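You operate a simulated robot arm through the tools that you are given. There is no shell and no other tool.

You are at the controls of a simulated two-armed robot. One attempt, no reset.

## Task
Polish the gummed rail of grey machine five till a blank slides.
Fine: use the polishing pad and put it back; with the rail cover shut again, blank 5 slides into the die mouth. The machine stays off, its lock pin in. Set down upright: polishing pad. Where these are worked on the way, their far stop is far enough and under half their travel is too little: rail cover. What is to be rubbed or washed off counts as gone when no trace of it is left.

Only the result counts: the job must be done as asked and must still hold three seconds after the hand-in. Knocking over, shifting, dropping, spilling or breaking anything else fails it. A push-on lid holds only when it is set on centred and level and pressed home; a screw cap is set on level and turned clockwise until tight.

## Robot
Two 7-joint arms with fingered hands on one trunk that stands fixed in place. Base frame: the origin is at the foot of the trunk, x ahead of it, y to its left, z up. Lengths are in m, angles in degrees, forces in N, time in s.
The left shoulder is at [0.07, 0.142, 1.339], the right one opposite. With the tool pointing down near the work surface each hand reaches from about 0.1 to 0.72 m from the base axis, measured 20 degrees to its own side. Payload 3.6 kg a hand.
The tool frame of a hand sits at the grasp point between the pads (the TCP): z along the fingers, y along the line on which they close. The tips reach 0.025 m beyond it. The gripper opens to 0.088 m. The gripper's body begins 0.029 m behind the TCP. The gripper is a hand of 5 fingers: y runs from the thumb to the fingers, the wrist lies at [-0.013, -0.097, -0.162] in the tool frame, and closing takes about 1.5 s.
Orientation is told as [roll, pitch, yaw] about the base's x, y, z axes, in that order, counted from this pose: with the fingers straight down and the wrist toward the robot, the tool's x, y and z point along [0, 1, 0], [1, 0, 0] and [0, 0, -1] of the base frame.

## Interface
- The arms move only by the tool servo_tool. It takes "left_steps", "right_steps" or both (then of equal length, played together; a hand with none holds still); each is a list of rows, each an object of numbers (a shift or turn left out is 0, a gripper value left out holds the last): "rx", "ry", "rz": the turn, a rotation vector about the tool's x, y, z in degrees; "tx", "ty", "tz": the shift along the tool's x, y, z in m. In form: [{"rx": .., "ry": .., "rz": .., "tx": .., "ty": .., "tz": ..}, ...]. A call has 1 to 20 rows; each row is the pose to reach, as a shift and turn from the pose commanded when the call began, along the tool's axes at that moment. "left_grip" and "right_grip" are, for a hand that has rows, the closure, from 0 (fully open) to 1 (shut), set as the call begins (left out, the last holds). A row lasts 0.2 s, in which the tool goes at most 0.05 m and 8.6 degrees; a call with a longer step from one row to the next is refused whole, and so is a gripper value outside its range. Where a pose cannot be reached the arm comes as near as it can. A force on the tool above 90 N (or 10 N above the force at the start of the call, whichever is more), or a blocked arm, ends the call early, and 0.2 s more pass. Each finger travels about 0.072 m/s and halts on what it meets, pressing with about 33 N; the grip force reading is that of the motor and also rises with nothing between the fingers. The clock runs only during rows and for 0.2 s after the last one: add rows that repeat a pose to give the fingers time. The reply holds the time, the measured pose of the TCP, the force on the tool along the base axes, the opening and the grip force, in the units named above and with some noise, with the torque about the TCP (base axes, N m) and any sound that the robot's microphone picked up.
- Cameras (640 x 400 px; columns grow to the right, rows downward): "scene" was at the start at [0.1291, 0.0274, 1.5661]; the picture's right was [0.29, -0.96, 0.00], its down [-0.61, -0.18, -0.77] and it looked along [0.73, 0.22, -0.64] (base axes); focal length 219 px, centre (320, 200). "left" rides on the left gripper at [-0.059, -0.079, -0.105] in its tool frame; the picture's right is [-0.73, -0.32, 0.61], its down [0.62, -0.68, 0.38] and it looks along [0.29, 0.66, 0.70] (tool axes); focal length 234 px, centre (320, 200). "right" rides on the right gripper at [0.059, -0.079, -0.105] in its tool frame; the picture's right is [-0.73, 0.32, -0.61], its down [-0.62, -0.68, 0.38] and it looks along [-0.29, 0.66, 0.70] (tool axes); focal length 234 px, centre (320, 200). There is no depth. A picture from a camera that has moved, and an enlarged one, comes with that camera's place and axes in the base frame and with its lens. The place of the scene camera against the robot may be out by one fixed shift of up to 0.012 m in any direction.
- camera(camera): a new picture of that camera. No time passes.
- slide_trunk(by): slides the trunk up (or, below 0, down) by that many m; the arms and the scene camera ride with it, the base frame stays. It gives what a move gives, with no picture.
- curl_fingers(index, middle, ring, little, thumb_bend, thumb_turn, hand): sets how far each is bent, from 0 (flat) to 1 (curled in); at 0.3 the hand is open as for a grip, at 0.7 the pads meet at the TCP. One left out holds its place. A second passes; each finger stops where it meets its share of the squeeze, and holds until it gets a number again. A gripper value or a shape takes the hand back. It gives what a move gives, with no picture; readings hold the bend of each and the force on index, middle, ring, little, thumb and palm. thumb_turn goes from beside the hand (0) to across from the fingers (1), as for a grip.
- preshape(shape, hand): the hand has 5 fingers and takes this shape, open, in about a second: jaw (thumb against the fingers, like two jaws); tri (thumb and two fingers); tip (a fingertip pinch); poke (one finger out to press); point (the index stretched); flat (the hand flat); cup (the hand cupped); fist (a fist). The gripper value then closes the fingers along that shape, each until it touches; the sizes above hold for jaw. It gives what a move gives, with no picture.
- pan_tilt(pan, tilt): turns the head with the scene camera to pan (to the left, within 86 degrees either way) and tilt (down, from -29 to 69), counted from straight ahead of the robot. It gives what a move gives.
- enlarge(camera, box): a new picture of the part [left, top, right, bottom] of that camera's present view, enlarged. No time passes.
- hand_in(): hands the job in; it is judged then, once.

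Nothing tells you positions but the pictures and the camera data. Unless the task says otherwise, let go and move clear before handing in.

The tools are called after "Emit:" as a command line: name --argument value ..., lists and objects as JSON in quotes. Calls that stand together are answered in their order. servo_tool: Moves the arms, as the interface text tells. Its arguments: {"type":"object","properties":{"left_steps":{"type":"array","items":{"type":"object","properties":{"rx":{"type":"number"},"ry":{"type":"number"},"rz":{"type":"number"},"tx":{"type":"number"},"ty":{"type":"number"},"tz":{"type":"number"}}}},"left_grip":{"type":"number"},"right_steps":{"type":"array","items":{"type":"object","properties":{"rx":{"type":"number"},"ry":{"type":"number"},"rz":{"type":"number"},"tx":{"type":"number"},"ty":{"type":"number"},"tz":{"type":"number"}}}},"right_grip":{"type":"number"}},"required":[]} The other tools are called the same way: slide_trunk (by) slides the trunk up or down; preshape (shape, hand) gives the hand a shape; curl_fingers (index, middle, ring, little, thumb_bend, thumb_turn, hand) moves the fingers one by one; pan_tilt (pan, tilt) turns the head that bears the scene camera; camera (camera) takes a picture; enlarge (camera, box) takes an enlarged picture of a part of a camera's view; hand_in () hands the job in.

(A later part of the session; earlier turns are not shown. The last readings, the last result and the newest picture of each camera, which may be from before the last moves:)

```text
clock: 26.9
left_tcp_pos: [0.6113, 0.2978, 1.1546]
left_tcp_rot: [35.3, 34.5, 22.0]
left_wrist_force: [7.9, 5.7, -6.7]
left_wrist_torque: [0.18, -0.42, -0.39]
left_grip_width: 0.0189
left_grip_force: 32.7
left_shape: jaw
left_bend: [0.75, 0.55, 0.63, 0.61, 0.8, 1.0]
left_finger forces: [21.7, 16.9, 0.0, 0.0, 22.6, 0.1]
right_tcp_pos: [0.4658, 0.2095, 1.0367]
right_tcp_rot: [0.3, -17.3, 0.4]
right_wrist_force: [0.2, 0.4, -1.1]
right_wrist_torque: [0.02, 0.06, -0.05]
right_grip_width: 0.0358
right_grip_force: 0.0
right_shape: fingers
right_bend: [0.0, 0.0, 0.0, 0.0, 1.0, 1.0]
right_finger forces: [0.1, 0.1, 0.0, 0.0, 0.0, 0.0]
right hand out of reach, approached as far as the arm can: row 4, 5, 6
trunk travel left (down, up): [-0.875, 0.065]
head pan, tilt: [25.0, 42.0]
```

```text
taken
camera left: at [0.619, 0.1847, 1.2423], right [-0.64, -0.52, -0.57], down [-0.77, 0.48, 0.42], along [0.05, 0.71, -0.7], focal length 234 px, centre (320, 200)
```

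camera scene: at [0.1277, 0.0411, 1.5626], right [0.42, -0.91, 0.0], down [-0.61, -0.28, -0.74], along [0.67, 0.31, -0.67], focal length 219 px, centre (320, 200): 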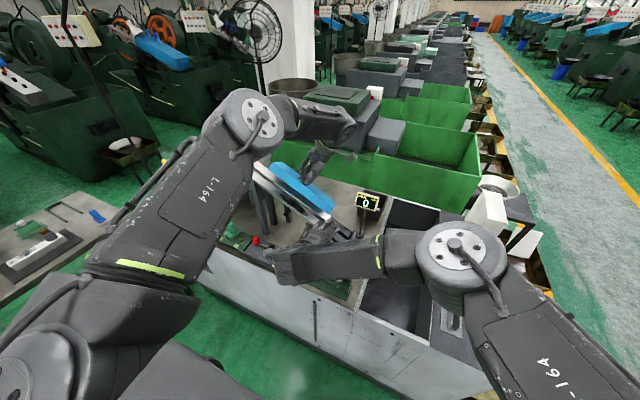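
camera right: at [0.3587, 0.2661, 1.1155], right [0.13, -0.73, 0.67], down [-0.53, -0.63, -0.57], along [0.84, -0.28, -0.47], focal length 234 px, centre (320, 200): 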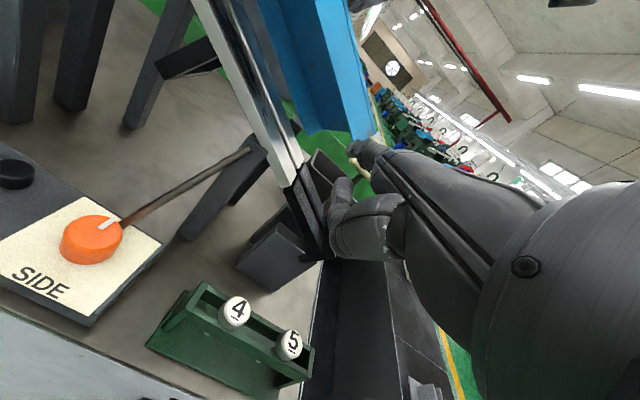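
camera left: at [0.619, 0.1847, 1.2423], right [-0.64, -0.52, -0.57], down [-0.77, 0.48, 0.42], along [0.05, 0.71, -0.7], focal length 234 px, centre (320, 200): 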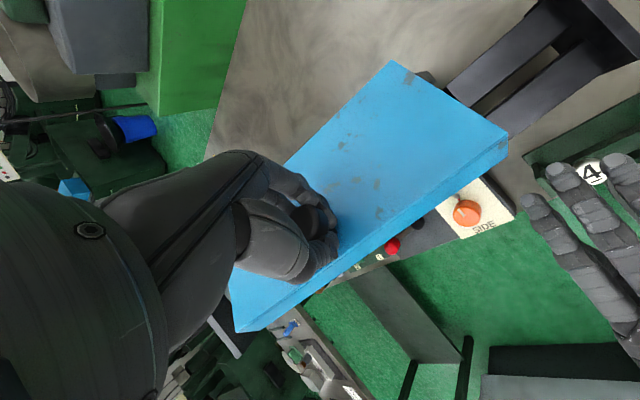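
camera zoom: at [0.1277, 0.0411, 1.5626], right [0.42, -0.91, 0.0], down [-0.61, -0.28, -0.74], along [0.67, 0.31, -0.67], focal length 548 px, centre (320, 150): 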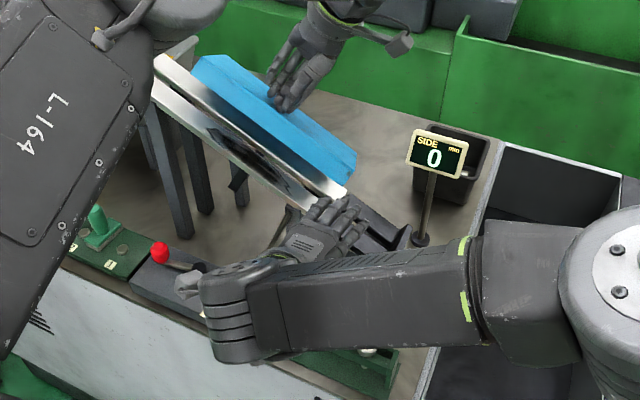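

The tip is level with the cover's front wall but just outside its lower end; I shift left and slightly down, then forward so the fingers come beneath the lifted plate.

Emit:
servo_tool --right_steps '[{"tx": 0.018, "ty": 0.003, "tz": 0.006}, {"tx": 0.0355, "ty": 0.0069, "tz": 0.0116}, {"tx": 0.0355, "ty": 0.02, "tz": 0.0157}]'

Emit:
enlarge --camera "right" --box '[230, 40, 430, 240]'

Emit:
enlarge --camera "scene" --box '[240, 140, 400, 300]'

Emit:
camera --camera "left"

```text
clock: 27.6
left_tcp_pos: [0.6104, 0.2991, 1.1546]
left_tcp_rot: [35.1, 34.5, 21.9]
left_wrist_force: [8.4, 6.1, -5.7]
left_wrist_torque: [0.21, -0.41, -0.41]
left_grip_width: 0.0188
left_grip_force: 32.9
left_shape: jaw
left_bend: [0.75, 0.55, 0.63, 0.61, 0.8, 1.0]
left_finger forces: [21.6, 17.3, 0.0, 0.0, 23.0, 0.1]
right_tcp_pos: [0.4968, 0.2331, 1.0234]
right_tcp_rot: [0.0, -17.8, 0.0]
right_wrist_force: [-0.3, 0.5, 0.4]
right_wrist_torque: [0.04, 0.02, -0.01]
right_grip_width: 0.036
right_grip_force: 0.0
right_shape: fingers
right_bend: [0.0, 0.0, 0.0, 0.0, 1.0, 1.0]
right_finger forces: [0.0, 0.0, 0.1, 0.0, 0.0, 0.0]
right hand out of reach, approached as far as the arm can: row 1, 2, 3
trunk travel left (down, up): [-0.875, 0.065]
head pan, tilt: [25.0, 42.0]
```

```text
2.00 times, centred on (330, 140) of right
camera zoom: at [0.3882, 0.291, 1.1009], right [0.12, -0.73, 0.68], down [-0.53, -0.62, -0.57], along [0.84, -0.29, -0.46], focal length 468 px, centre (300, 320)
```

zoom: 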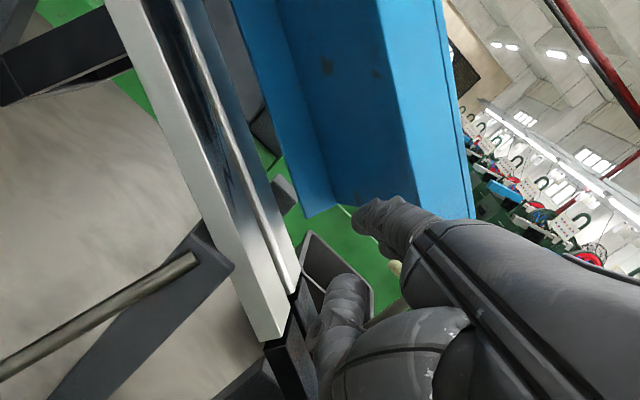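

```text
2.50 times, centred on (320, 220) of scene
camera zoom: at [0.1276, 0.0411, 1.5626], right [0.42, -0.91, 0.0], down [-0.61, -0.28, -0.74], along [0.67, 0.31, -0.67], focal length 548 px, centre (320, 150)
```

zoom: 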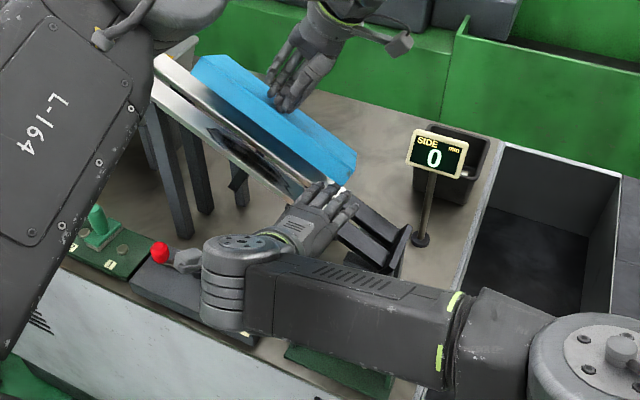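

```text
taken
camera left: at [0.6189, 0.1847, 1.2422], right [-0.64, -0.52, -0.57], down [-0.77, 0.48, 0.42], along [0.05, 0.71, -0.7], focal length 234 px, centre (320, 200)
```

left: 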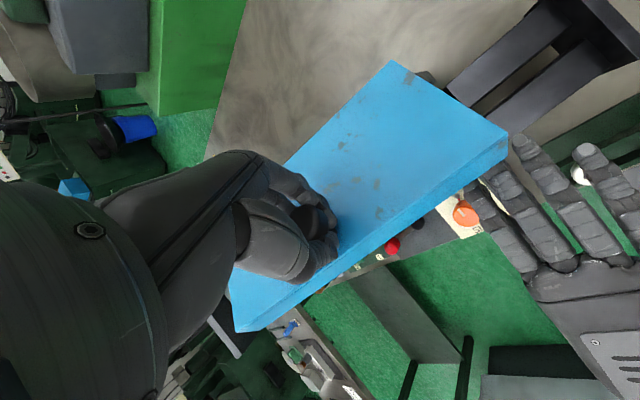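

The index tip is now under the cover's lower end at about n = 2 cm above the rail. I slide forward about 3.5 cm so the fingers sit well beneath the plate.

Emit:
servo_tool --right_steps '[{"tx": 0.004, "ty": 0.0167, "tz": 0.0053}, {"tx": 0.008, "ty": 0.0333, "tz": 0.0107}]'

Emit:
enlarge --camera "right" --box '[230, 40, 430, 240]'

Emit:
camera --camera "left"

```text
clock: 28.2
left_tcp_pos: [0.6107, 0.2987, 1.154]
left_tcp_rot: [35.2, 34.6, 21.8]
left_wrist_force: [9.8, 5.4, -4.0]
left_wrist_torque: [0.2, -0.44, -0.42]
left_grip_width: 0.0193
left_grip_force: 32.9
left_shape: jaw
left_bend: [0.75, 0.55, 0.63, 0.61, 0.8, 1.0]
left_finger forces: [21.9, 17.6, 0.0, 0.0, 22.3, 0.0]
right_tcp_pos: [0.5041, 0.2324, 1.0256]
right_tcp_rot: [0.0, -17.8, 0.0]
right_wrist_force: [-2.1, 1.2, -1.3]
right_wrist_torque: [-0.01, 0.06, 0.05]
right_grip_width: 0.0359
right_grip_force: 0.9
right_shape: fingers
right_bend: [0.0, 0.01, 0.0, 0.0, 1.0, 1.0]
right_finger forces: [0.0, 2.0, 0.1, 0.0, 0.0, 0.0]
right hand out of reach, approached as far as the arm can: row 1, 2
trunk travel left (down, up): [-0.875, 0.065]
head pan, tilt: [25.0, 42.0]
```

```text
2.00 times, centred on (330, 140) of right
camera zoom: at [0.3966, 0.2909, 1.1019], right [0.12, -0.73, 0.68], down [-0.53, -0.62, -0.57], along [0.84, -0.29, -0.46], focal length 468 px, centre (300, 320)
```

zoom: 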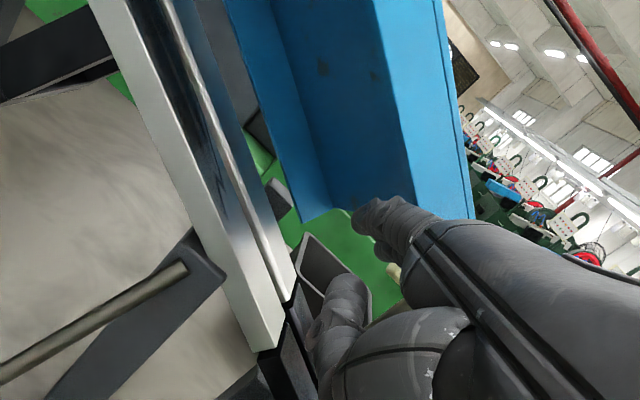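

```text
taken
camera left: at [0.619, 0.1847, 1.2423], right [-0.64, -0.52, -0.57], down [-0.77, 0.48, 0.42], along [0.05, 0.71, -0.7], focal length 234 px, centre (320, 200)
```

left: 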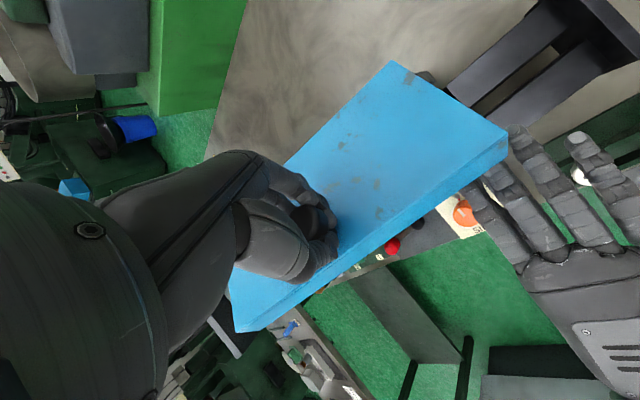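

The right arm is at a wrist limit pointing straight ahead, so only 7 mm was gained and the middle finger just touches the cover. I yaw the hand about 25° to the left while advancing, which relaxes the wrist and brings the tips deeper under the plate.

Emit:
servo_tool --right_steps '[{"tx": -0.004, "ty": 0.0097, "tz": 0.0026, "ry": 1.91, "rz": -5.95}, {"tx": -0.0075, "ty": 0.0194, "tz": 0.0052, "ry": 3.82, "rz": -11.9}, {"tx": -0.011, "ty": 0.029, "tz": 0.0077, "ry": 5.73, "rz": -17.85}, {"tx": -0.015, "ty": 0.0387, "tz": 0.0103, "ry": 7.64, "rz": -23.8}]'

Emit:
camera --camera "right"

Emit:
camera --camera "left"

Emit:
enlarge --camera "scene" --box '[240, 140, 400, 300]'

```text
clock: 29.2
left_tcp_pos: [0.6124, 0.2936, 1.1578]
left_tcp_rot: [35.4, 34.1, 21.7]
left_wrist_force: [47.2, 8.6, 16.7]
left_wrist_torque: [0.59, -0.97, -0.72]
left_grip_width: 0.0219
left_grip_force: 33.2
left_shape: jaw
left_bend: [0.76, 0.51, 0.63, 0.61, 0.85, 1.0]
left_finger forces: [37.7, 32.6, 0.1, 0.1, 11.3, 0.1]
right_tcp_pos: [0.5399, 0.2139, 1.0273]
right_tcp_rot: [0.2, -17.6, 25.2]
right_wrist_force: [-44.1, -14.8, -25.8]
right_wrist_torque: [0.53, -0.99, -0.46]
right_grip_width: 0.0358
right_grip_force: 29.9
right_shape: fingers
right_bend: [0.0, 0.0, 0.01, 0.0, 1.0, 1.0]
right_finger forces: [0.1, 37.2, 21.9, 0.1, 0.0, 0.0]
trunk travel left (down, up): [-0.875, 0.065]
head pan, tilt: [25.0, 42.0]
```

```text
taken
camera right: at [0.418, 0.2211, 1.1045], right [0.42, -0.61, 0.67], down [-0.22, -0.79, -0.57], along [0.88, 0.1, -0.47], focal length 234 px, centre (320, 200)
```

right: 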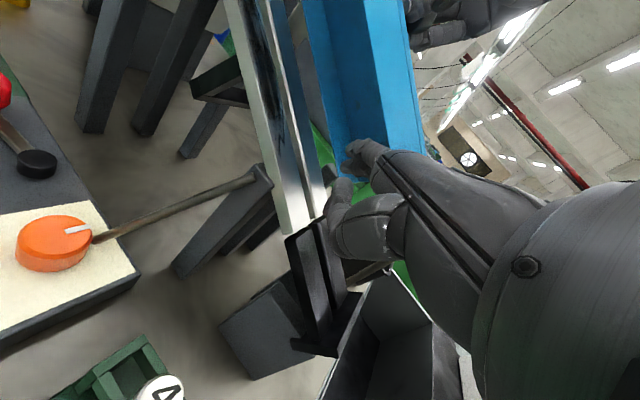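

```text
taken
camera left: at [0.6197, 0.1809, 1.2448], right [-0.63, -0.51, -0.58], down [-0.77, 0.48, 0.42], along [0.06, 0.71, -0.7], focal length 234 px, centre (320, 200)
```

left: 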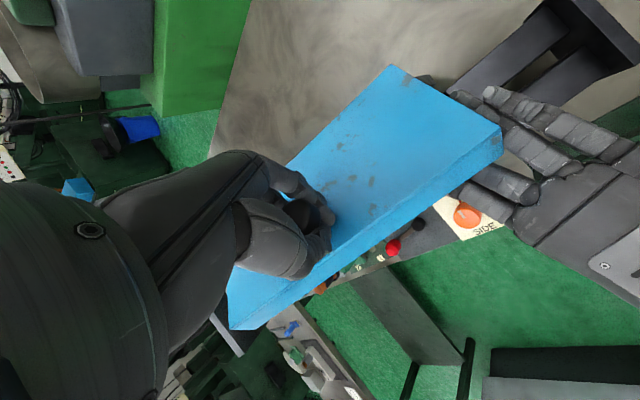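

```text
2.50 times, centred on (320, 220) of scene
camera zoom: at [0.1273, 0.0364, 1.5627], right [0.42, -0.91, 0.0], down [-0.61, -0.28, -0.74], along [0.67, 0.31, -0.67], focal length 548 px, centre (320, 150)
```

zoom: 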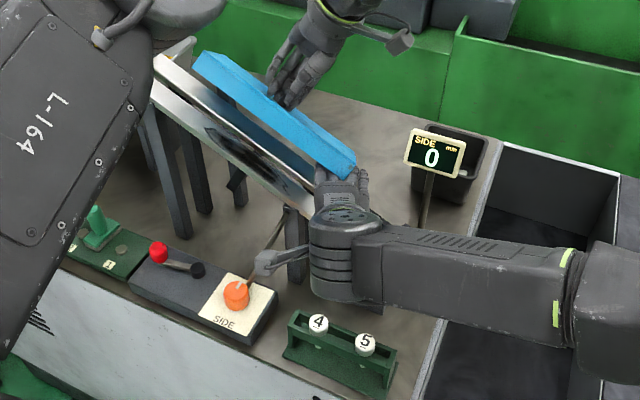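

The right fingers now press the cover from inside toward opening (the left hand feels the push up and away), so the right hand carries it. I open the left hand's grip on the knob.

Emit:
servo_tool --left_steps '[{"tz": 0}, {"tz": 0}, {"tz": 0}, {"tz": 0}, {"tz": 0}, {"tz": 0}]' --left_grip 0

Emit:
camera --camera "left"

Emit:
camera --camera "right"

Emit:
enlarge --camera "scene" --box '[240, 140, 400, 300]'

```text
clock: 30.6
left_tcp_pos: [0.6111, 0.2928, 1.1578]
left_tcp_rot: [35.4, 34.1, 21.9]
left_wrist_force: [35.6, -28.7, 41.2]
left_wrist_torque: [-0.52, -1.04, -0.36]
left_grip_width: 0.0722
left_grip_force: 0.0
left_shape: jaw
left_bend: [0.73, 0.3, 0.3, 0.3, 0.3, 0.98]
left_finger forces: [73.9, 0.0, 0.1, 0.0, 0.0, 0.0]
right_tcp_pos: [0.5406, 0.2122, 1.0288]
right_tcp_rot: [0.2, -17.8, 24.9]
right_wrist_force: [-25.8, 17.4, -40.6]
right_wrist_torque: [-1.11, 0.43, 0.73]
right_grip_width: 0.0362
right_grip_force: 28.7
right_shape: fingers
right_bend: [0.0, 0.0, 0.01, 0.0, 1.0, 1.0]
right_finger forces: [0.0, 45.3, 13.1, 0.0, 0.0, 0.0]
trunk travel left (down, up): [-0.875, 0.065]
head pan, tilt: [25.0, 42.0]
```

```text
taken
camera left: at [0.619, 0.178, 1.2455], right [-0.64, -0.52, -0.57], down [-0.77, 0.48, 0.42], along [0.06, 0.71, -0.7], focal length 234 px, centre (320, 200)
```

left: 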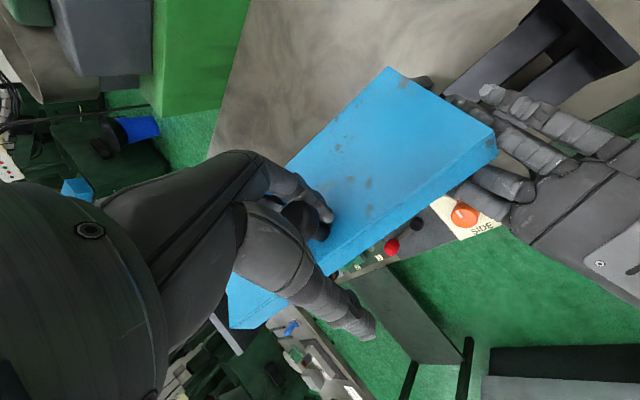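

```text
taken
camera right: at [0.4188, 0.2192, 1.1055], right [0.42, -0.61, 0.67], down [-0.22, -0.79, -0.58], along [0.88, 0.09, -0.46], focal length 234 px, centre (320, 200)
```

right: 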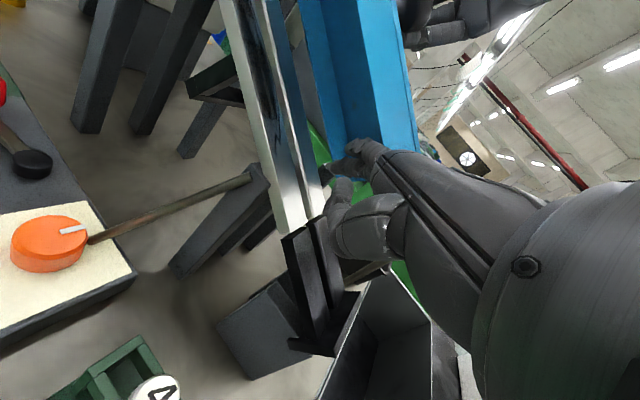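

```text
2.50 times, centred on (320, 220) of scene
camera zoom: at [0.1271, 0.0334, 1.5628], right [0.42, -0.91, 0.0], down [-0.61, -0.28, -0.74], along [0.67, 0.32, -0.67], focal length 548 px, centre (320, 150)
```

zoom: 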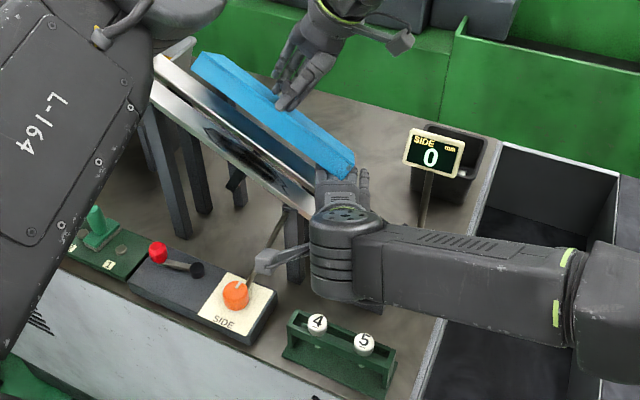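

The left index is jammed against the knob by the right hand's push. I ease the right hand back a little to unload it, keeping it under the cover.

Emit:
servo_tool --right_steps '[{"tx": 0.0017, "ty": -0.005, "tz": 0.0037}, {"tx": 0.0034, "ty": -0.01, "tz": 0.0073}, {"tx": 0.0034, "ty": -0.01, "tz": 0.0073}]'

Emit:
camera --camera "left"

Emit:
camera --camera "right"

```text
clock: 31.4
left_tcp_pos: [0.608, 0.295, 1.157]
left_tcp_rot: [35.6, 34.5, 22.0]
left_wrist_force: [12.3, -21.2, 26.3]
left_wrist_torque: [-0.46, -0.54, -0.32]
left_grip_width: 0.0851
left_grip_force: 0.1
left_shape: jaw
left_bend: [0.47, 0.3, 0.3, 0.3, 0.3, 0.98]
left_finger forces: [42.1, 0.0, 0.0, 0.1, 0.0, 0.1]
right_tcp_pos: [0.5327, 0.2135, 1.0201]
right_tcp_rot: [0.1, -18.0, 24.8]
right_wrist_force: [-7.0, 14.9, -22.1]
right_wrist_torque: [-0.87, 0.57, 0.63]
right_grip_width: 0.0366
right_grip_force: 16.4
right_shape: fingers
right_bend: [0.0, 0.0, 0.01, 0.0, 1.0, 1.0]
right_finger forces: [0.0, 27.6, 5.6, 0.1, 0.1, 0.0]
trunk travel left (down, up): [-0.875, 0.065]
head pan, tilt: [25.0, 42.0]
```

```text
taken
camera left: at [0.6159, 0.1804, 1.2444], right [-0.64, -0.52, -0.57], down [-0.77, 0.48, 0.43], along [0.05, 0.71, -0.7], focal length 234 px, centre (320, 200)
```

left: 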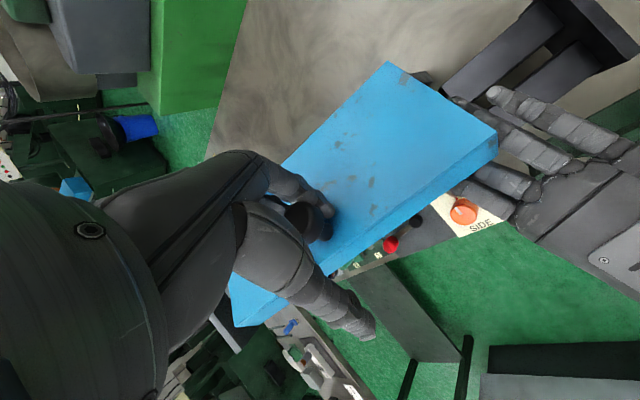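

```text
taken
camera right: at [0.4111, 0.221, 1.0968], right [0.41, -0.61, 0.68], down [-0.22, -0.79, -0.58], along [0.88, 0.09, -0.46], focal length 234 px, centre (320, 200)
```

right: 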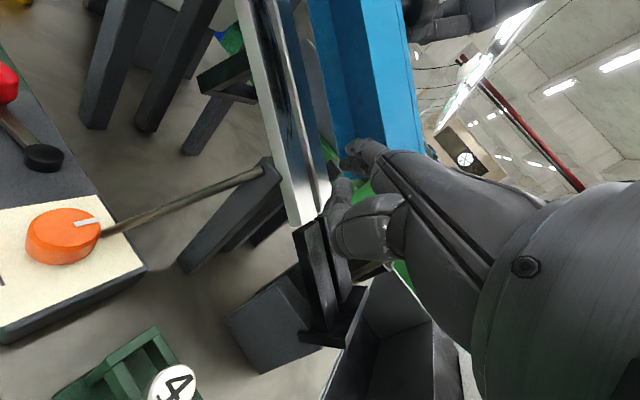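

The remaining load is the left fingertips against the plate, so I draw the left hand straight back off the knob along its axis.

Emit:
servo_tool --left_steps '[{"tz": -0.01}, {"tz": -0.025}, {"tz": -0.045}, {"tz": -0.065}]'

Emit:
camera --camera "left"

Emit:
enlarge --camera "scene" --box '[240, 140, 400, 300]'

```text
clock: 32.5
left_tcp_pos: [0.6109, 0.2922, 1.1588]
left_tcp_rot: [35.1, 34.3, 21.6]
left_wrist_force: [0.5, 0.2, -0.2]
left_wrist_torque: [0.0, -0.03, 0.01]
left_grip_width: 0.0876
left_grip_force: 0.0
left_shape: jaw
left_bend: [0.3, 0.3, 0.3, 0.3, 0.3, 0.98]
left_finger forces: [0.1, 0.1, 0.1, 0.0, 0.1, 0.0]
left hand out of reach, approached as far as the arm can: row 1, 2, 3, 4
right_tcp_pos: [0.5339, 0.214, 1.019]
right_tcp_rot: [0.1, -18.1, 24.8]
right_wrist_force: [1.4, -5.4, -3.3]
right_wrist_torque: [0.28, 0.23, -0.3]
right_grip_width: 0.0359
right_grip_force: 6.0
right_shape: fingers
right_bend: [0.0, 0.0, 0.01, 0.0, 1.0, 1.0]
right_finger forces: [0.0, 3.0, 8.0, 0.1, 0.0, 0.0]
trunk travel left (down, up): [-0.875, 0.065]
head pan, tilt: [25.0, 42.0]
```

```text
taken
camera left: at [0.6178, 0.1783, 1.2472], right [-0.64, -0.52, -0.57], down [-0.77, 0.48, 0.42], along [0.06, 0.71, -0.7], focal length 234 px, centre (320, 200)
```

left: 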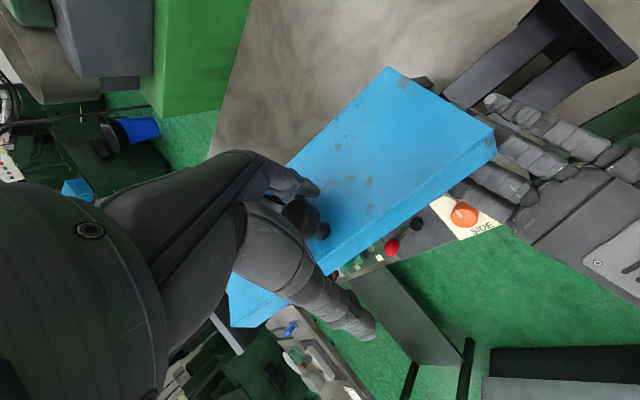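

```text
2.50 times, centred on (320, 220) of scene
camera zoom: at [0.1247, 0.0366, 1.5629], right [0.42, -0.91, 0.0], down [-0.61, -0.28, -0.74], along [0.67, 0.31, -0.67], focal length 548 px, centre (320, 150)
```

zoom: 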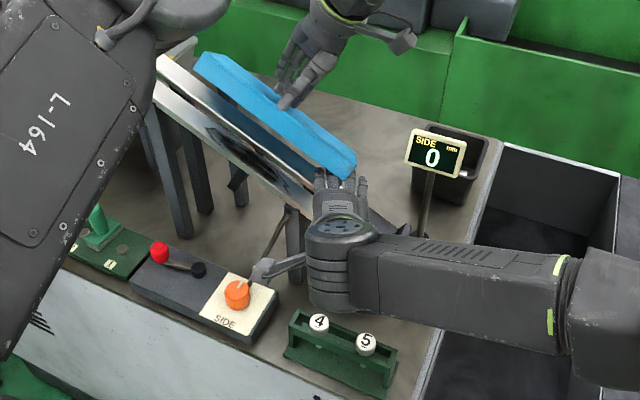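

The left hand is free of load with the cover resting on the right fingers. I back the left hand off the knob, unturning it as it retreats so the arm stays within its limits.

Emit:
servo_tool --left_steps '[{"tz": -0.01, "rx": -3}, {"tz": -0.022, "rx": -7}, {"tz": -0.035, "rx": -12}, {"tz": -0.048, "rx": -17}, {"tz": -0.06, "rx": -22}, {"tz": -0.075, "rx": -27}]'

Emit:
camera --camera "left"

Emit:
enlarge --camera "scene" --box '[240, 100, 400, 300]'

```text
clock: 33.9
left_tcp_pos: [0.6592, 0.2642, 1.2097]
left_tcp_rot: [29.2, 11.4, 6.4]
left_wrist_force: [0.2, -0.2, 0.2]
left_wrist_torque: [-0.01, 0.0, -0.01]
left_grip_width: 0.0876
left_grip_force: 0.0
left_shape: jaw
left_bend: [0.3, 0.3, 0.3, 0.3, 0.3, 0.98]
left_finger forces: [0.1, 0.0, 0.0, 0.0, 0.0, 0.1]
right_tcp_pos: [0.5333, 0.2138, 1.0188]
right_tcp_rot: [0.0, -17.9, 24.9]
right_wrist_force: [0.2, -7.8, -5.1]
right_wrist_torque: [0.31, 0.31, -0.33]
right_grip_width: 0.0359
right_grip_force: 6.5
right_shape: fingers
right_bend: [0.0, 0.0, 0.01, 0.0, 1.0, 1.0]
right_finger forces: [0.0, 3.7, 9.0, 0.0, 0.0, 0.0]
trunk travel left (down, up): [-0.875, 0.065]
head pan, tilt: [25.0, 42.0]
```

```text
taken
camera left: at [0.6065, 0.154, 1.2881], right [-0.45, -0.39, -0.8], down [-0.75, 0.65, 0.1], along [0.48, 0.65, -0.59], focal length 234 px, centre (320, 200)
```

left: 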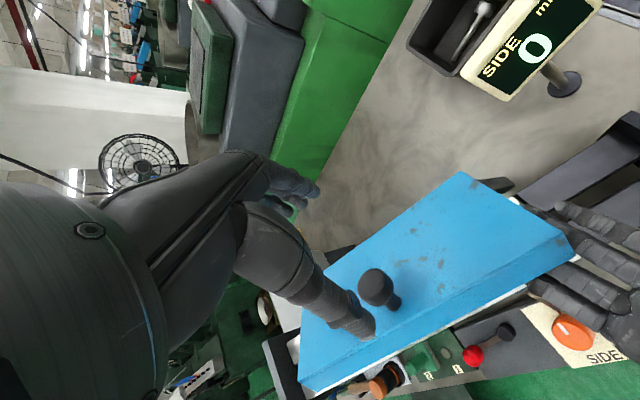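

```text
2.00 times, centred on (320, 200) of scene
camera zoom: at [0.1248, 0.0367, 1.5629], right [0.42, -0.91, 0.0], down [-0.61, -0.28, -0.74], along [0.67, 0.31, -0.67], focal length 439 px, centre (320, 200)
```

zoom: 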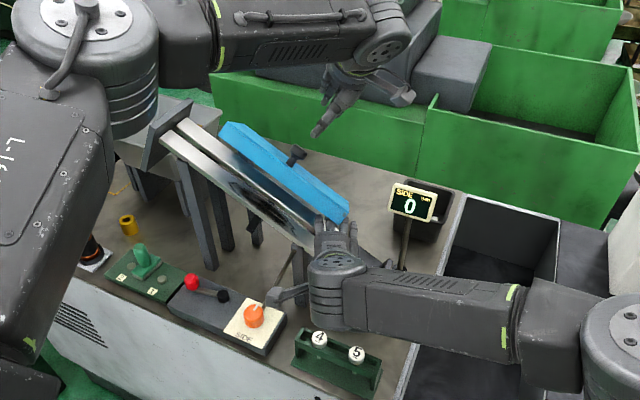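

The left hand is clear and the cover rests on the right fingers at about 40°. I raise the left hand up and back out of the way.

Emit:
servo_tool --left_steps '[{"tx": 0.019, "ty": -0.0079, "tz": -0.0343}, {"tx": 0.038, "ty": -0.0158, "tz": -0.0685}, {"tx": 0.072, "ty": -0.042, "tz": -0.0726}, {"tx": 0.106, "ty": -0.069, "tz": -0.0767}, {"tx": 0.14, "ty": -0.0955, "tz": -0.0807}, {"tx": 0.174, "ty": -0.1221, "tz": -0.0848}]'

Emit:
camera --camera "left"

Emit:
camera --camera "right"

Emit:
enlarge --camera "scene" --box '[240, 100, 400, 300]'

```text
clock: 35.2
left_tcp_pos: [0.5573, 0.3624, 1.3914]
left_tcp_rot: [29.0, 11.4, 6.4]
left_wrist_force: [-0.4, 0.0, 0.1]
left_wrist_torque: [-0.03, 0.0, 0.02]
left_grip_width: 0.0878
left_grip_force: 0.0
left_shape: jaw
left_bend: [0.3, 0.3, 0.3, 0.3, 0.3, 0.98]
left_finger forces: [0.0, 0.0, 0.0, 0.0, 0.0, 0.1]
right_tcp_pos: [0.5317, 0.2136, 1.0192]
right_tcp_rot: [0.0, -17.9, 24.9]
right_wrist_force: [0.3, -8.7, -4.4]
right_wrist_torque: [0.4, 0.22, -0.4]
right_grip_width: 0.0359
right_grip_force: 6.5
right_shape: fingers
right_bend: [0.0, 0.0, 0.01, 0.0, 1.0, 1.0]
right_finger forces: [0.0, 2.6, 9.7, 0.1, 0.0, 0.1]
trunk travel left (down, up): [-0.875, 0.065]
head pan, tilt: [25.0, 42.0]
```

```text
taken
camera left: at [0.5045, 0.2544, 1.4696], right [-0.45, -0.39, -0.8], down [-0.75, 0.65, 0.1], along [0.48, 0.65, -0.59], focal length 234 px, centre (320, 200)
```

left: 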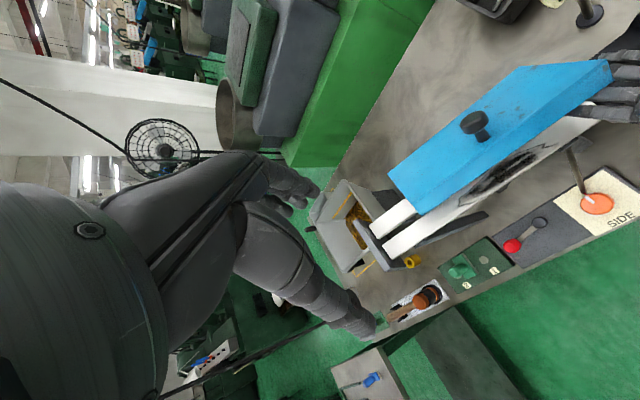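

```text
taken
camera right: at [0.4105, 0.2226, 1.0963], right [0.41, -0.61, 0.68], down [-0.22, -0.79, -0.57], along [0.88, 0.09, -0.46], focal length 234 px, centre (320, 200)
```

right: 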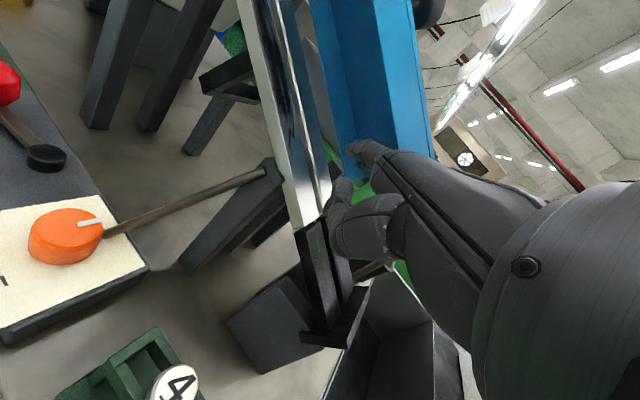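

```text
2.00 times, centred on (320, 200) of scene
camera zoom: at [0.1236, 0.0378, 1.5629], right [0.42, -0.91, 0.0], down [-0.61, -0.28, -0.74], along [0.67, 0.31, -0.67], focal length 439 px, centre (320, 200)
```

zoom: 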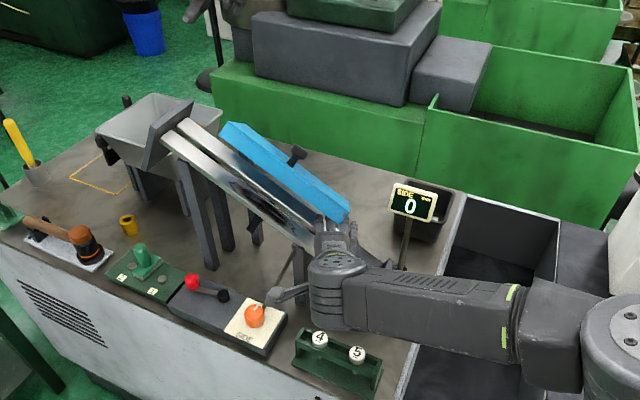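

From the left camera I can see the right fingers under the cover's lower end. I now push up and forward with the right hand to swing the cover further open.

Emit:
servo_tool --right_steps '[{"tx": -0.0042, "ty": 0.0132, "tz": -0.0115}, {"tx": -0.0085, "ty": 0.0264, "tz": -0.023}, {"tx": -0.0127, "ty": 0.0381, "tz": -0.03}, {"tx": -0.0169, "ty": 0.0498, "tz": -0.0365}]'

Emit:
camera --camera "left"

Emit:
camera --camera "right"

Emit:
enlarge --camera "scene" --box '[240, 100, 400, 300]'

```text
clock: 36.2
left_tcp_pos: [0.569, 0.356, 1.3879]
left_tcp_rot: [29.5, 11.9, 6.4]
left_wrist_force: [-0.2, 0.7, -0.1]
left_wrist_torque: [0.01, -0.02, -0.02]
left_grip_width: 0.0877
left_grip_force: 0.0
left_shape: jaw
left_bend: [0.3, 0.3, 0.3, 0.3, 0.3, 0.98]
left_finger forces: [0.0, 0.0, 0.1, 0.0, 0.0, 0.0]
right_tcp_pos: [0.5827, 0.2072, 1.0648]
right_tcp_rot: [0.4, -17.3, 24.5]
right_wrist_force: [7.8, -32.6, -47.9]
right_wrist_torque: [1.53, 2.56, -1.22]
right_grip_width: 0.036
right_grip_force: 33.6
right_shape: fingers
right_bend: [0.0, 0.0, 0.01, 0.0, 1.0, 1.0]
right_finger forces: [0.0, 15.8, 49.4, 0.0, 0.1, 0.1]
trunk travel left (down, up): [-0.875, 0.065]
head pan, tilt: [25.0, 42.0]
```

```text
taken
camera left: at [0.5171, 0.247, 1.4657], right [-0.46, -0.39, -0.8], down [-0.75, 0.65, 0.11], along [0.48, 0.65, -0.59], focal length 234 px, centre (320, 200)
```

left: 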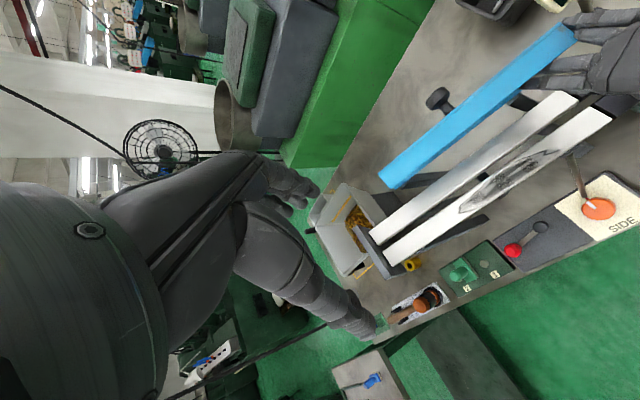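

```text
taken
camera right: at [0.4617, 0.2162, 1.1423], right [0.42, -0.61, 0.67], down [-0.23, -0.79, -0.57], along [0.88, 0.09, -0.47], focal length 234 px, centre (320, 200)
```

right: 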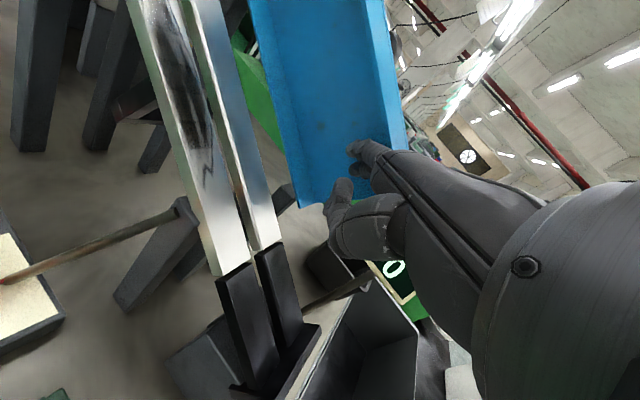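

```text
2.00 times, centred on (320, 200) of scene
camera zoom: at [0.1371, 0.0293, 1.5614], right [0.42, -0.91, -0.01], down [-0.61, -0.28, -0.74], along [0.67, 0.32, -0.67], focal length 439 px, centre (320, 200)
```

zoom: 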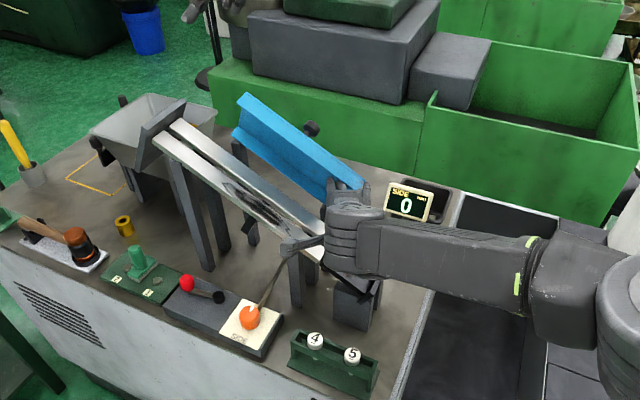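

The cover is now nearly upright; the fingers press upward on its front wall, so I lower slightly and push forward instead.

Emit:
servo_tool --right_steps '[{"tx": -0.004, "ty": -0.006, "tz": 0.01}, {"tx": -0.011, "ty": 0.003, "tz": 0.0145}, {"tx": -0.0199, "ty": 0.019, "tz": 0.0187}]'

Emit:
camera --camera "left"

Emit:
camera --camera "right"

Emit:
enlarge --camera "scene" --box '[240, 100, 400, 300]'

```text
clock: 37.0
left_tcp_pos: [0.5564, 0.3563, 1.3935]
left_tcp_rot: [29.4, 11.3, 6.5]
left_wrist_force: [0.6, -0.3, -0.1]
left_wrist_torque: [-0.03, -0.01, -0.01]
left_grip_width: 0.0878
left_grip_force: 0.2
left_shape: jaw
left_bend: [0.3, 0.3, 0.3, 0.3, 0.3, 0.98]
left_finger forces: [0.0, 0.1, 0.1, 0.0, 0.0, 0.0]
right_tcp_pos: [0.6039, 0.2029, 1.062]
right_tcp_rot: [0.1, -18.2, 24.8]
right_wrist_force: [-7.6, -24.3, -7.4]
right_wrist_torque: [1.3, 0.4, -0.57]
right_grip_width: 0.036
right_grip_force: 23.0
right_shape: fingers
right_bend: [0.0, 0.05, 0.01, 0.0, 1.0, 1.0]
right_finger forces: [0.0, 15.0, 31.8, 0.1, 0.0, 0.0]
trunk travel left (down, up): [-0.875, 0.065]
head pan, tilt: [25.0, 42.0]
```

```text
taken
camera left: at [0.5036, 0.2472, 1.4714], right [-0.45, -0.39, -0.8], down [-0.75, 0.65, 0.11], along [0.48, 0.65, -0.58], focal length 234 px, centre (320, 200)
```

left: 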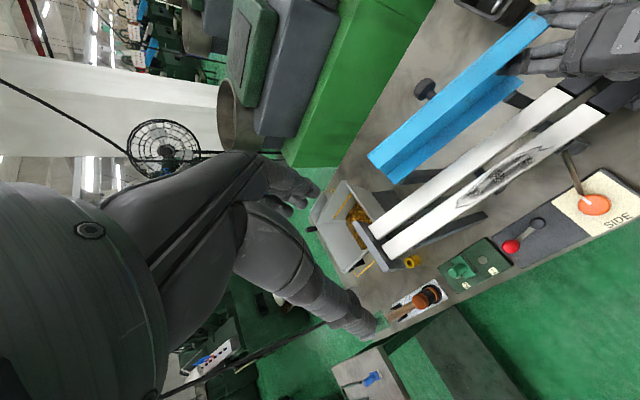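

```text
taken
camera right: at [0.4813, 0.211, 1.1386], right [0.41, -0.61, 0.67], down [-0.22, -0.79, -0.58], along [0.88, 0.09, -0.46], focal length 234 px, centre (320, 200)
```

right: 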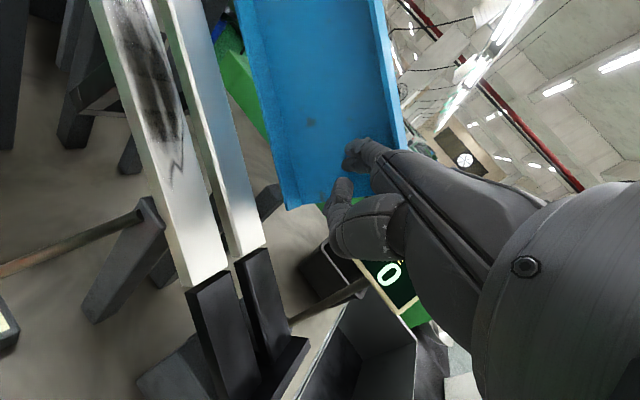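

```text
2.00 times, centred on (320, 200) of scene
camera zoom: at [0.1224, 0.0304, 1.5635], right [0.42, -0.91, 0.0], down [-0.61, -0.28, -0.74], along [0.67, 0.32, -0.67], focal length 439 px, centre (320, 200)
```

zoom: 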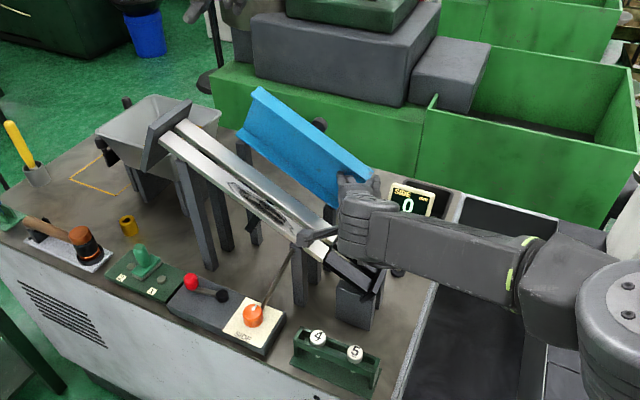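

The cover is past upright or close to it. I zoom in to judge the angle before pushing further.

Emit:
enlarge --camera "left" --box '[350, 0, 630, 270]'

Emit:
enlarge --camera "scene" --box '[270, 120, 370, 250]'

Emit:
enlarge --camera "right" --box '[200, 80, 460, 340]'

```text
1.48 times, centred on (490, 135) of left
camera zoom: at [0.5036, 0.2472, 1.4714], right [-0.45, -0.39, -0.8], down [-0.75, 0.65, 0.11], along [0.48, 0.65, -0.58], focal length 347 px, centre (68, 296)
```

zoom: 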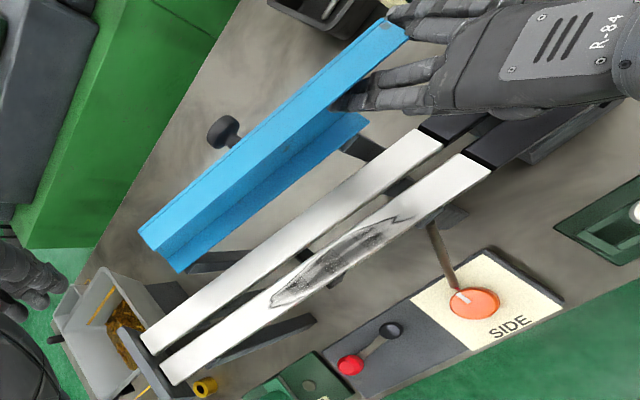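

```text
3.08 times, centred on (320, 185) of scene
camera zoom: at [0.1224, 0.0304, 1.5635], right [0.42, -0.91, 0.0], down [-0.61, -0.28, -0.74], along [0.67, 0.32, -0.67], focal length 675 px, centre (320, 246)
```

zoom: 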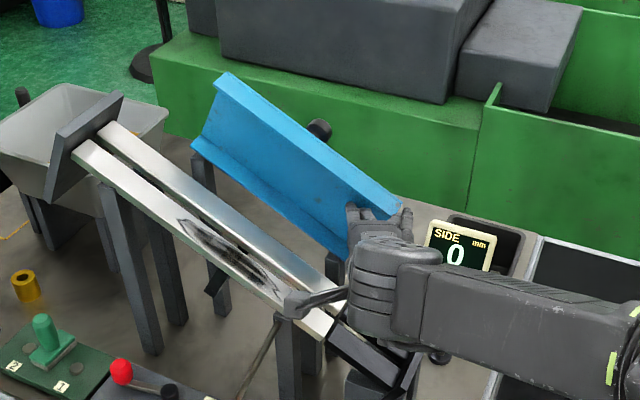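

```text
1.54 times, centred on (330, 210) of right
camera zoom: at [0.4813, 0.211, 1.1386], right [0.41, -0.61, 0.67], down [-0.22, -0.79, -0.58], along [0.88, 0.09, -0.46], focal length 360 px, centre (305, 185)
```

zoom: 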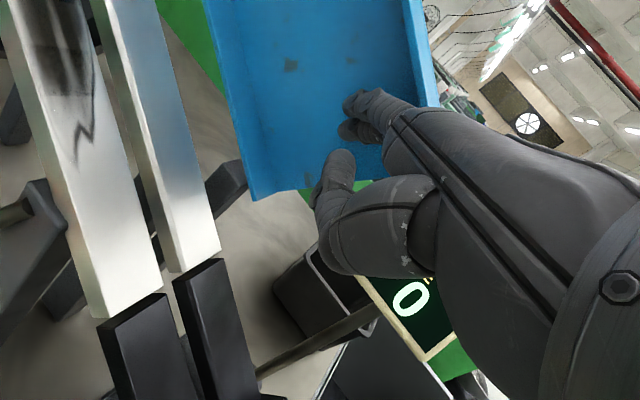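

The cover stands at about 83°, so it needs more to pass its balance point. I push another 3 cm forward, slightly up to keep clear of the display.

Emit:
servo_tool --right_steps '[{"tx": -0.0033, "ty": 0.0103, "tz": -0.0009}, {"tx": -0.0067, "ty": 0.0205, "tz": -0.0018}, {"tx": -0.01, "ty": 0.0308, "tz": -0.0027}]'

Emit:
enlarge --camera "left" --box '[350, 0, 630, 270]'

Emit:
enlarge --camera "scene" --box '[270, 120, 370, 250]'

Emit:
camera --camera "right"

```text
clock: 37.9
left_tcp_pos: [0.5522, 0.3617, 1.395]
left_tcp_rot: [29.1, 11.3, 6.4]
left_wrist_force: [0.5, -0.9, -0.8]
left_wrist_torque: [-0.02, -0.02, 0.03]
left_grip_width: 0.0878
left_grip_force: 0.2
left_shape: jaw
left_bend: [0.3, 0.3, 0.3, 0.3, 0.3, 0.98]
left_finger forces: [0.0, 0.0, 0.0, 0.0, 0.0, 0.1]
right_tcp_pos: [0.6276, 0.21, 1.0739]
right_tcp_rot: [0.0, -18.1, 25.2]
right_wrist_force: [-23.7, -8.0, -7.7]
right_wrist_torque: [0.42, -0.21, -0.23]
right_grip_width: 0.0358
right_grip_force: 15.3
right_shape: fingers
right_bend: [0.0, 0.03, 0.07, 0.05, 1.0, 1.0]
right_finger forces: [0.0, 15.1, 8.9, 7.4, 0.0, 0.1]
trunk travel left (down, up): [-0.875, 0.065]
head pan, tilt: [25.0, 42.0]
```

```text
1.48 times, centred on (490, 135) of left
camera zoom: at [0.4989, 0.2527, 1.4717], right [-0.45, -0.39, -0.8], down [-0.75, 0.65, 0.1], along [0.48, 0.65, -0.59], focal length 347 px, centre (68, 296)
```

zoom: 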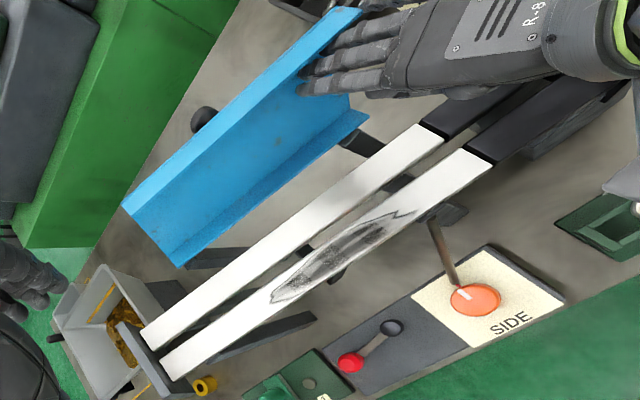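

```text
3.08 times, centred on (320, 185) of scene
camera zoom: at [0.1173, 0.0366, 1.5634], right [0.42, -0.91, 0.0], down [-0.6, -0.28, -0.75], along [0.68, 0.32, -0.67], focal length 675 px, centre (320, 246)
```

zoom: 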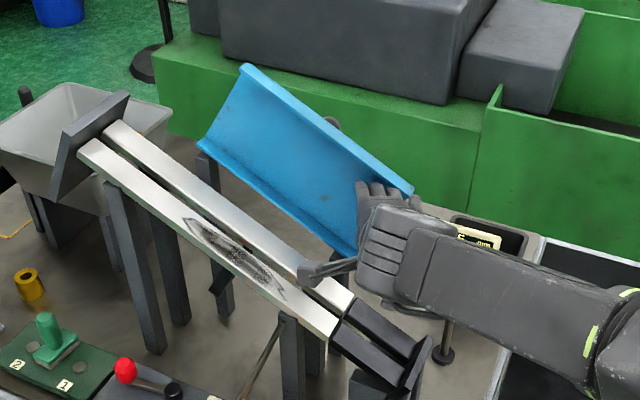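

```text
taken
camera right: at [0.5054, 0.2172, 1.1497], right [0.42, -0.61, 0.68], down [-0.21, -0.79, -0.58], along [0.88, 0.1, -0.46], focal length 234 px, centre (320, 200)
```

right: 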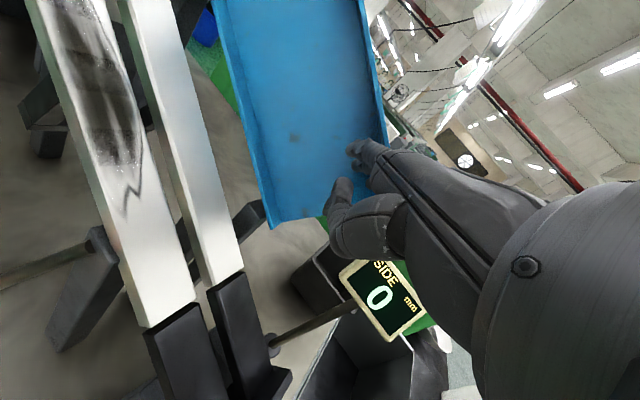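

The cover is at about 115°, past its balance and apparently against its far stop. I withdraw the right fingers and check that the cover stays open.

Emit:
servo_tool --right_steps '[{"tx": 0.0085, "ty": -0.0173, "tz": -0.0056}, {"tx": 0.0169, "ty": -0.0345, "tz": -0.0111}, {"tx": 0.0338, "ty": -0.069, "tz": -0.0222}]'

Emit:
enlarge --camera "left" --box '[350, 0, 630, 270]'

Emit:
enlarge --camera "scene" --box '[270, 120, 370, 250]'

```text
clock: 38.6
left_tcp_pos: [0.5562, 0.3636, 1.3932]
left_tcp_rot: [28.9, 11.3, 6.4]
left_wrist_force: [-0.4, -0.3, -0.2]
left_wrist_torque: [-0.01, 0.03, 0.02]
left_grip_width: 0.0877
left_grip_force: 0.1
left_shape: jaw
left_bend: [0.3, 0.3, 0.3, 0.3, 0.3, 0.98]
left_finger forces: [0.0, 0.0, 0.0, 0.0, 0.1, 0.0]
right_tcp_pos: [0.555, 0.2124, 1.0729]
right_tcp_rot: [-0.1, -18.0, 25.0]
right_wrist_force: [0.0, 0.1, 0.2]
right_wrist_torque: [0.03, -0.04, 0.01]
right_grip_width: 0.036
right_grip_force: 0.0
right_shape: fingers
right_bend: [0.0, 0.0, 0.0, 0.0, 1.0, 1.0]
right_finger forces: [0.0, 0.0, 0.0, 0.0, 0.0, 0.1]
trunk travel left (down, up): [-0.875, 0.065]
head pan, tilt: [25.0, 42.0]
```

```text
1.48 times, centred on (490, 135) of left
camera zoom: at [0.5035, 0.2549, 1.4699], right [-0.45, -0.39, -0.8], down [-0.75, 0.65, 0.1], along [0.48, 0.65, -0.59], focal length 347 px, centre (68, 296)
```

zoom: 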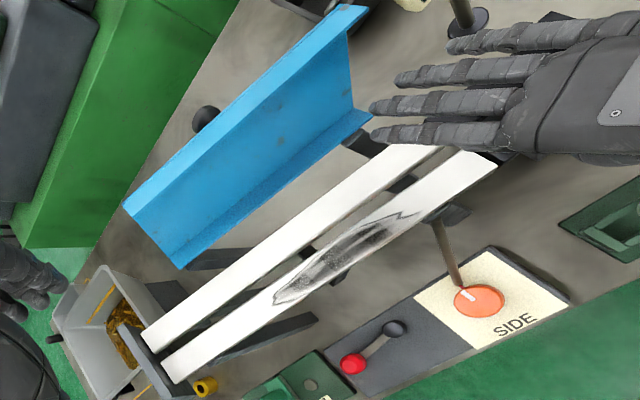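

```text
3.08 times, centred on (320, 185) of scene
camera zoom: at [0.1223, 0.0385, 1.5631], right [0.42, -0.91, 0.0], down [-0.61, -0.28, -0.74], along [0.67, 0.31, -0.67], focal length 675 px, centre (320, 246)
```

zoom: 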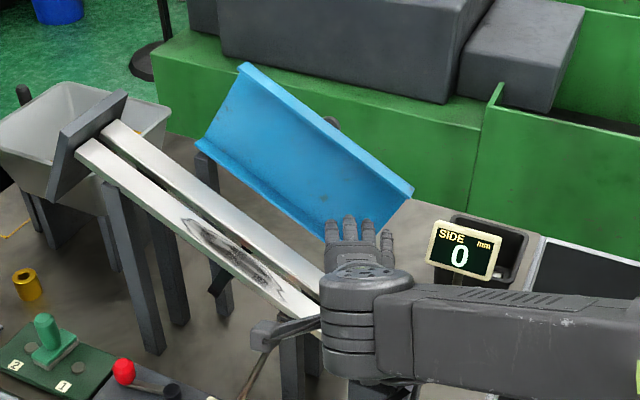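

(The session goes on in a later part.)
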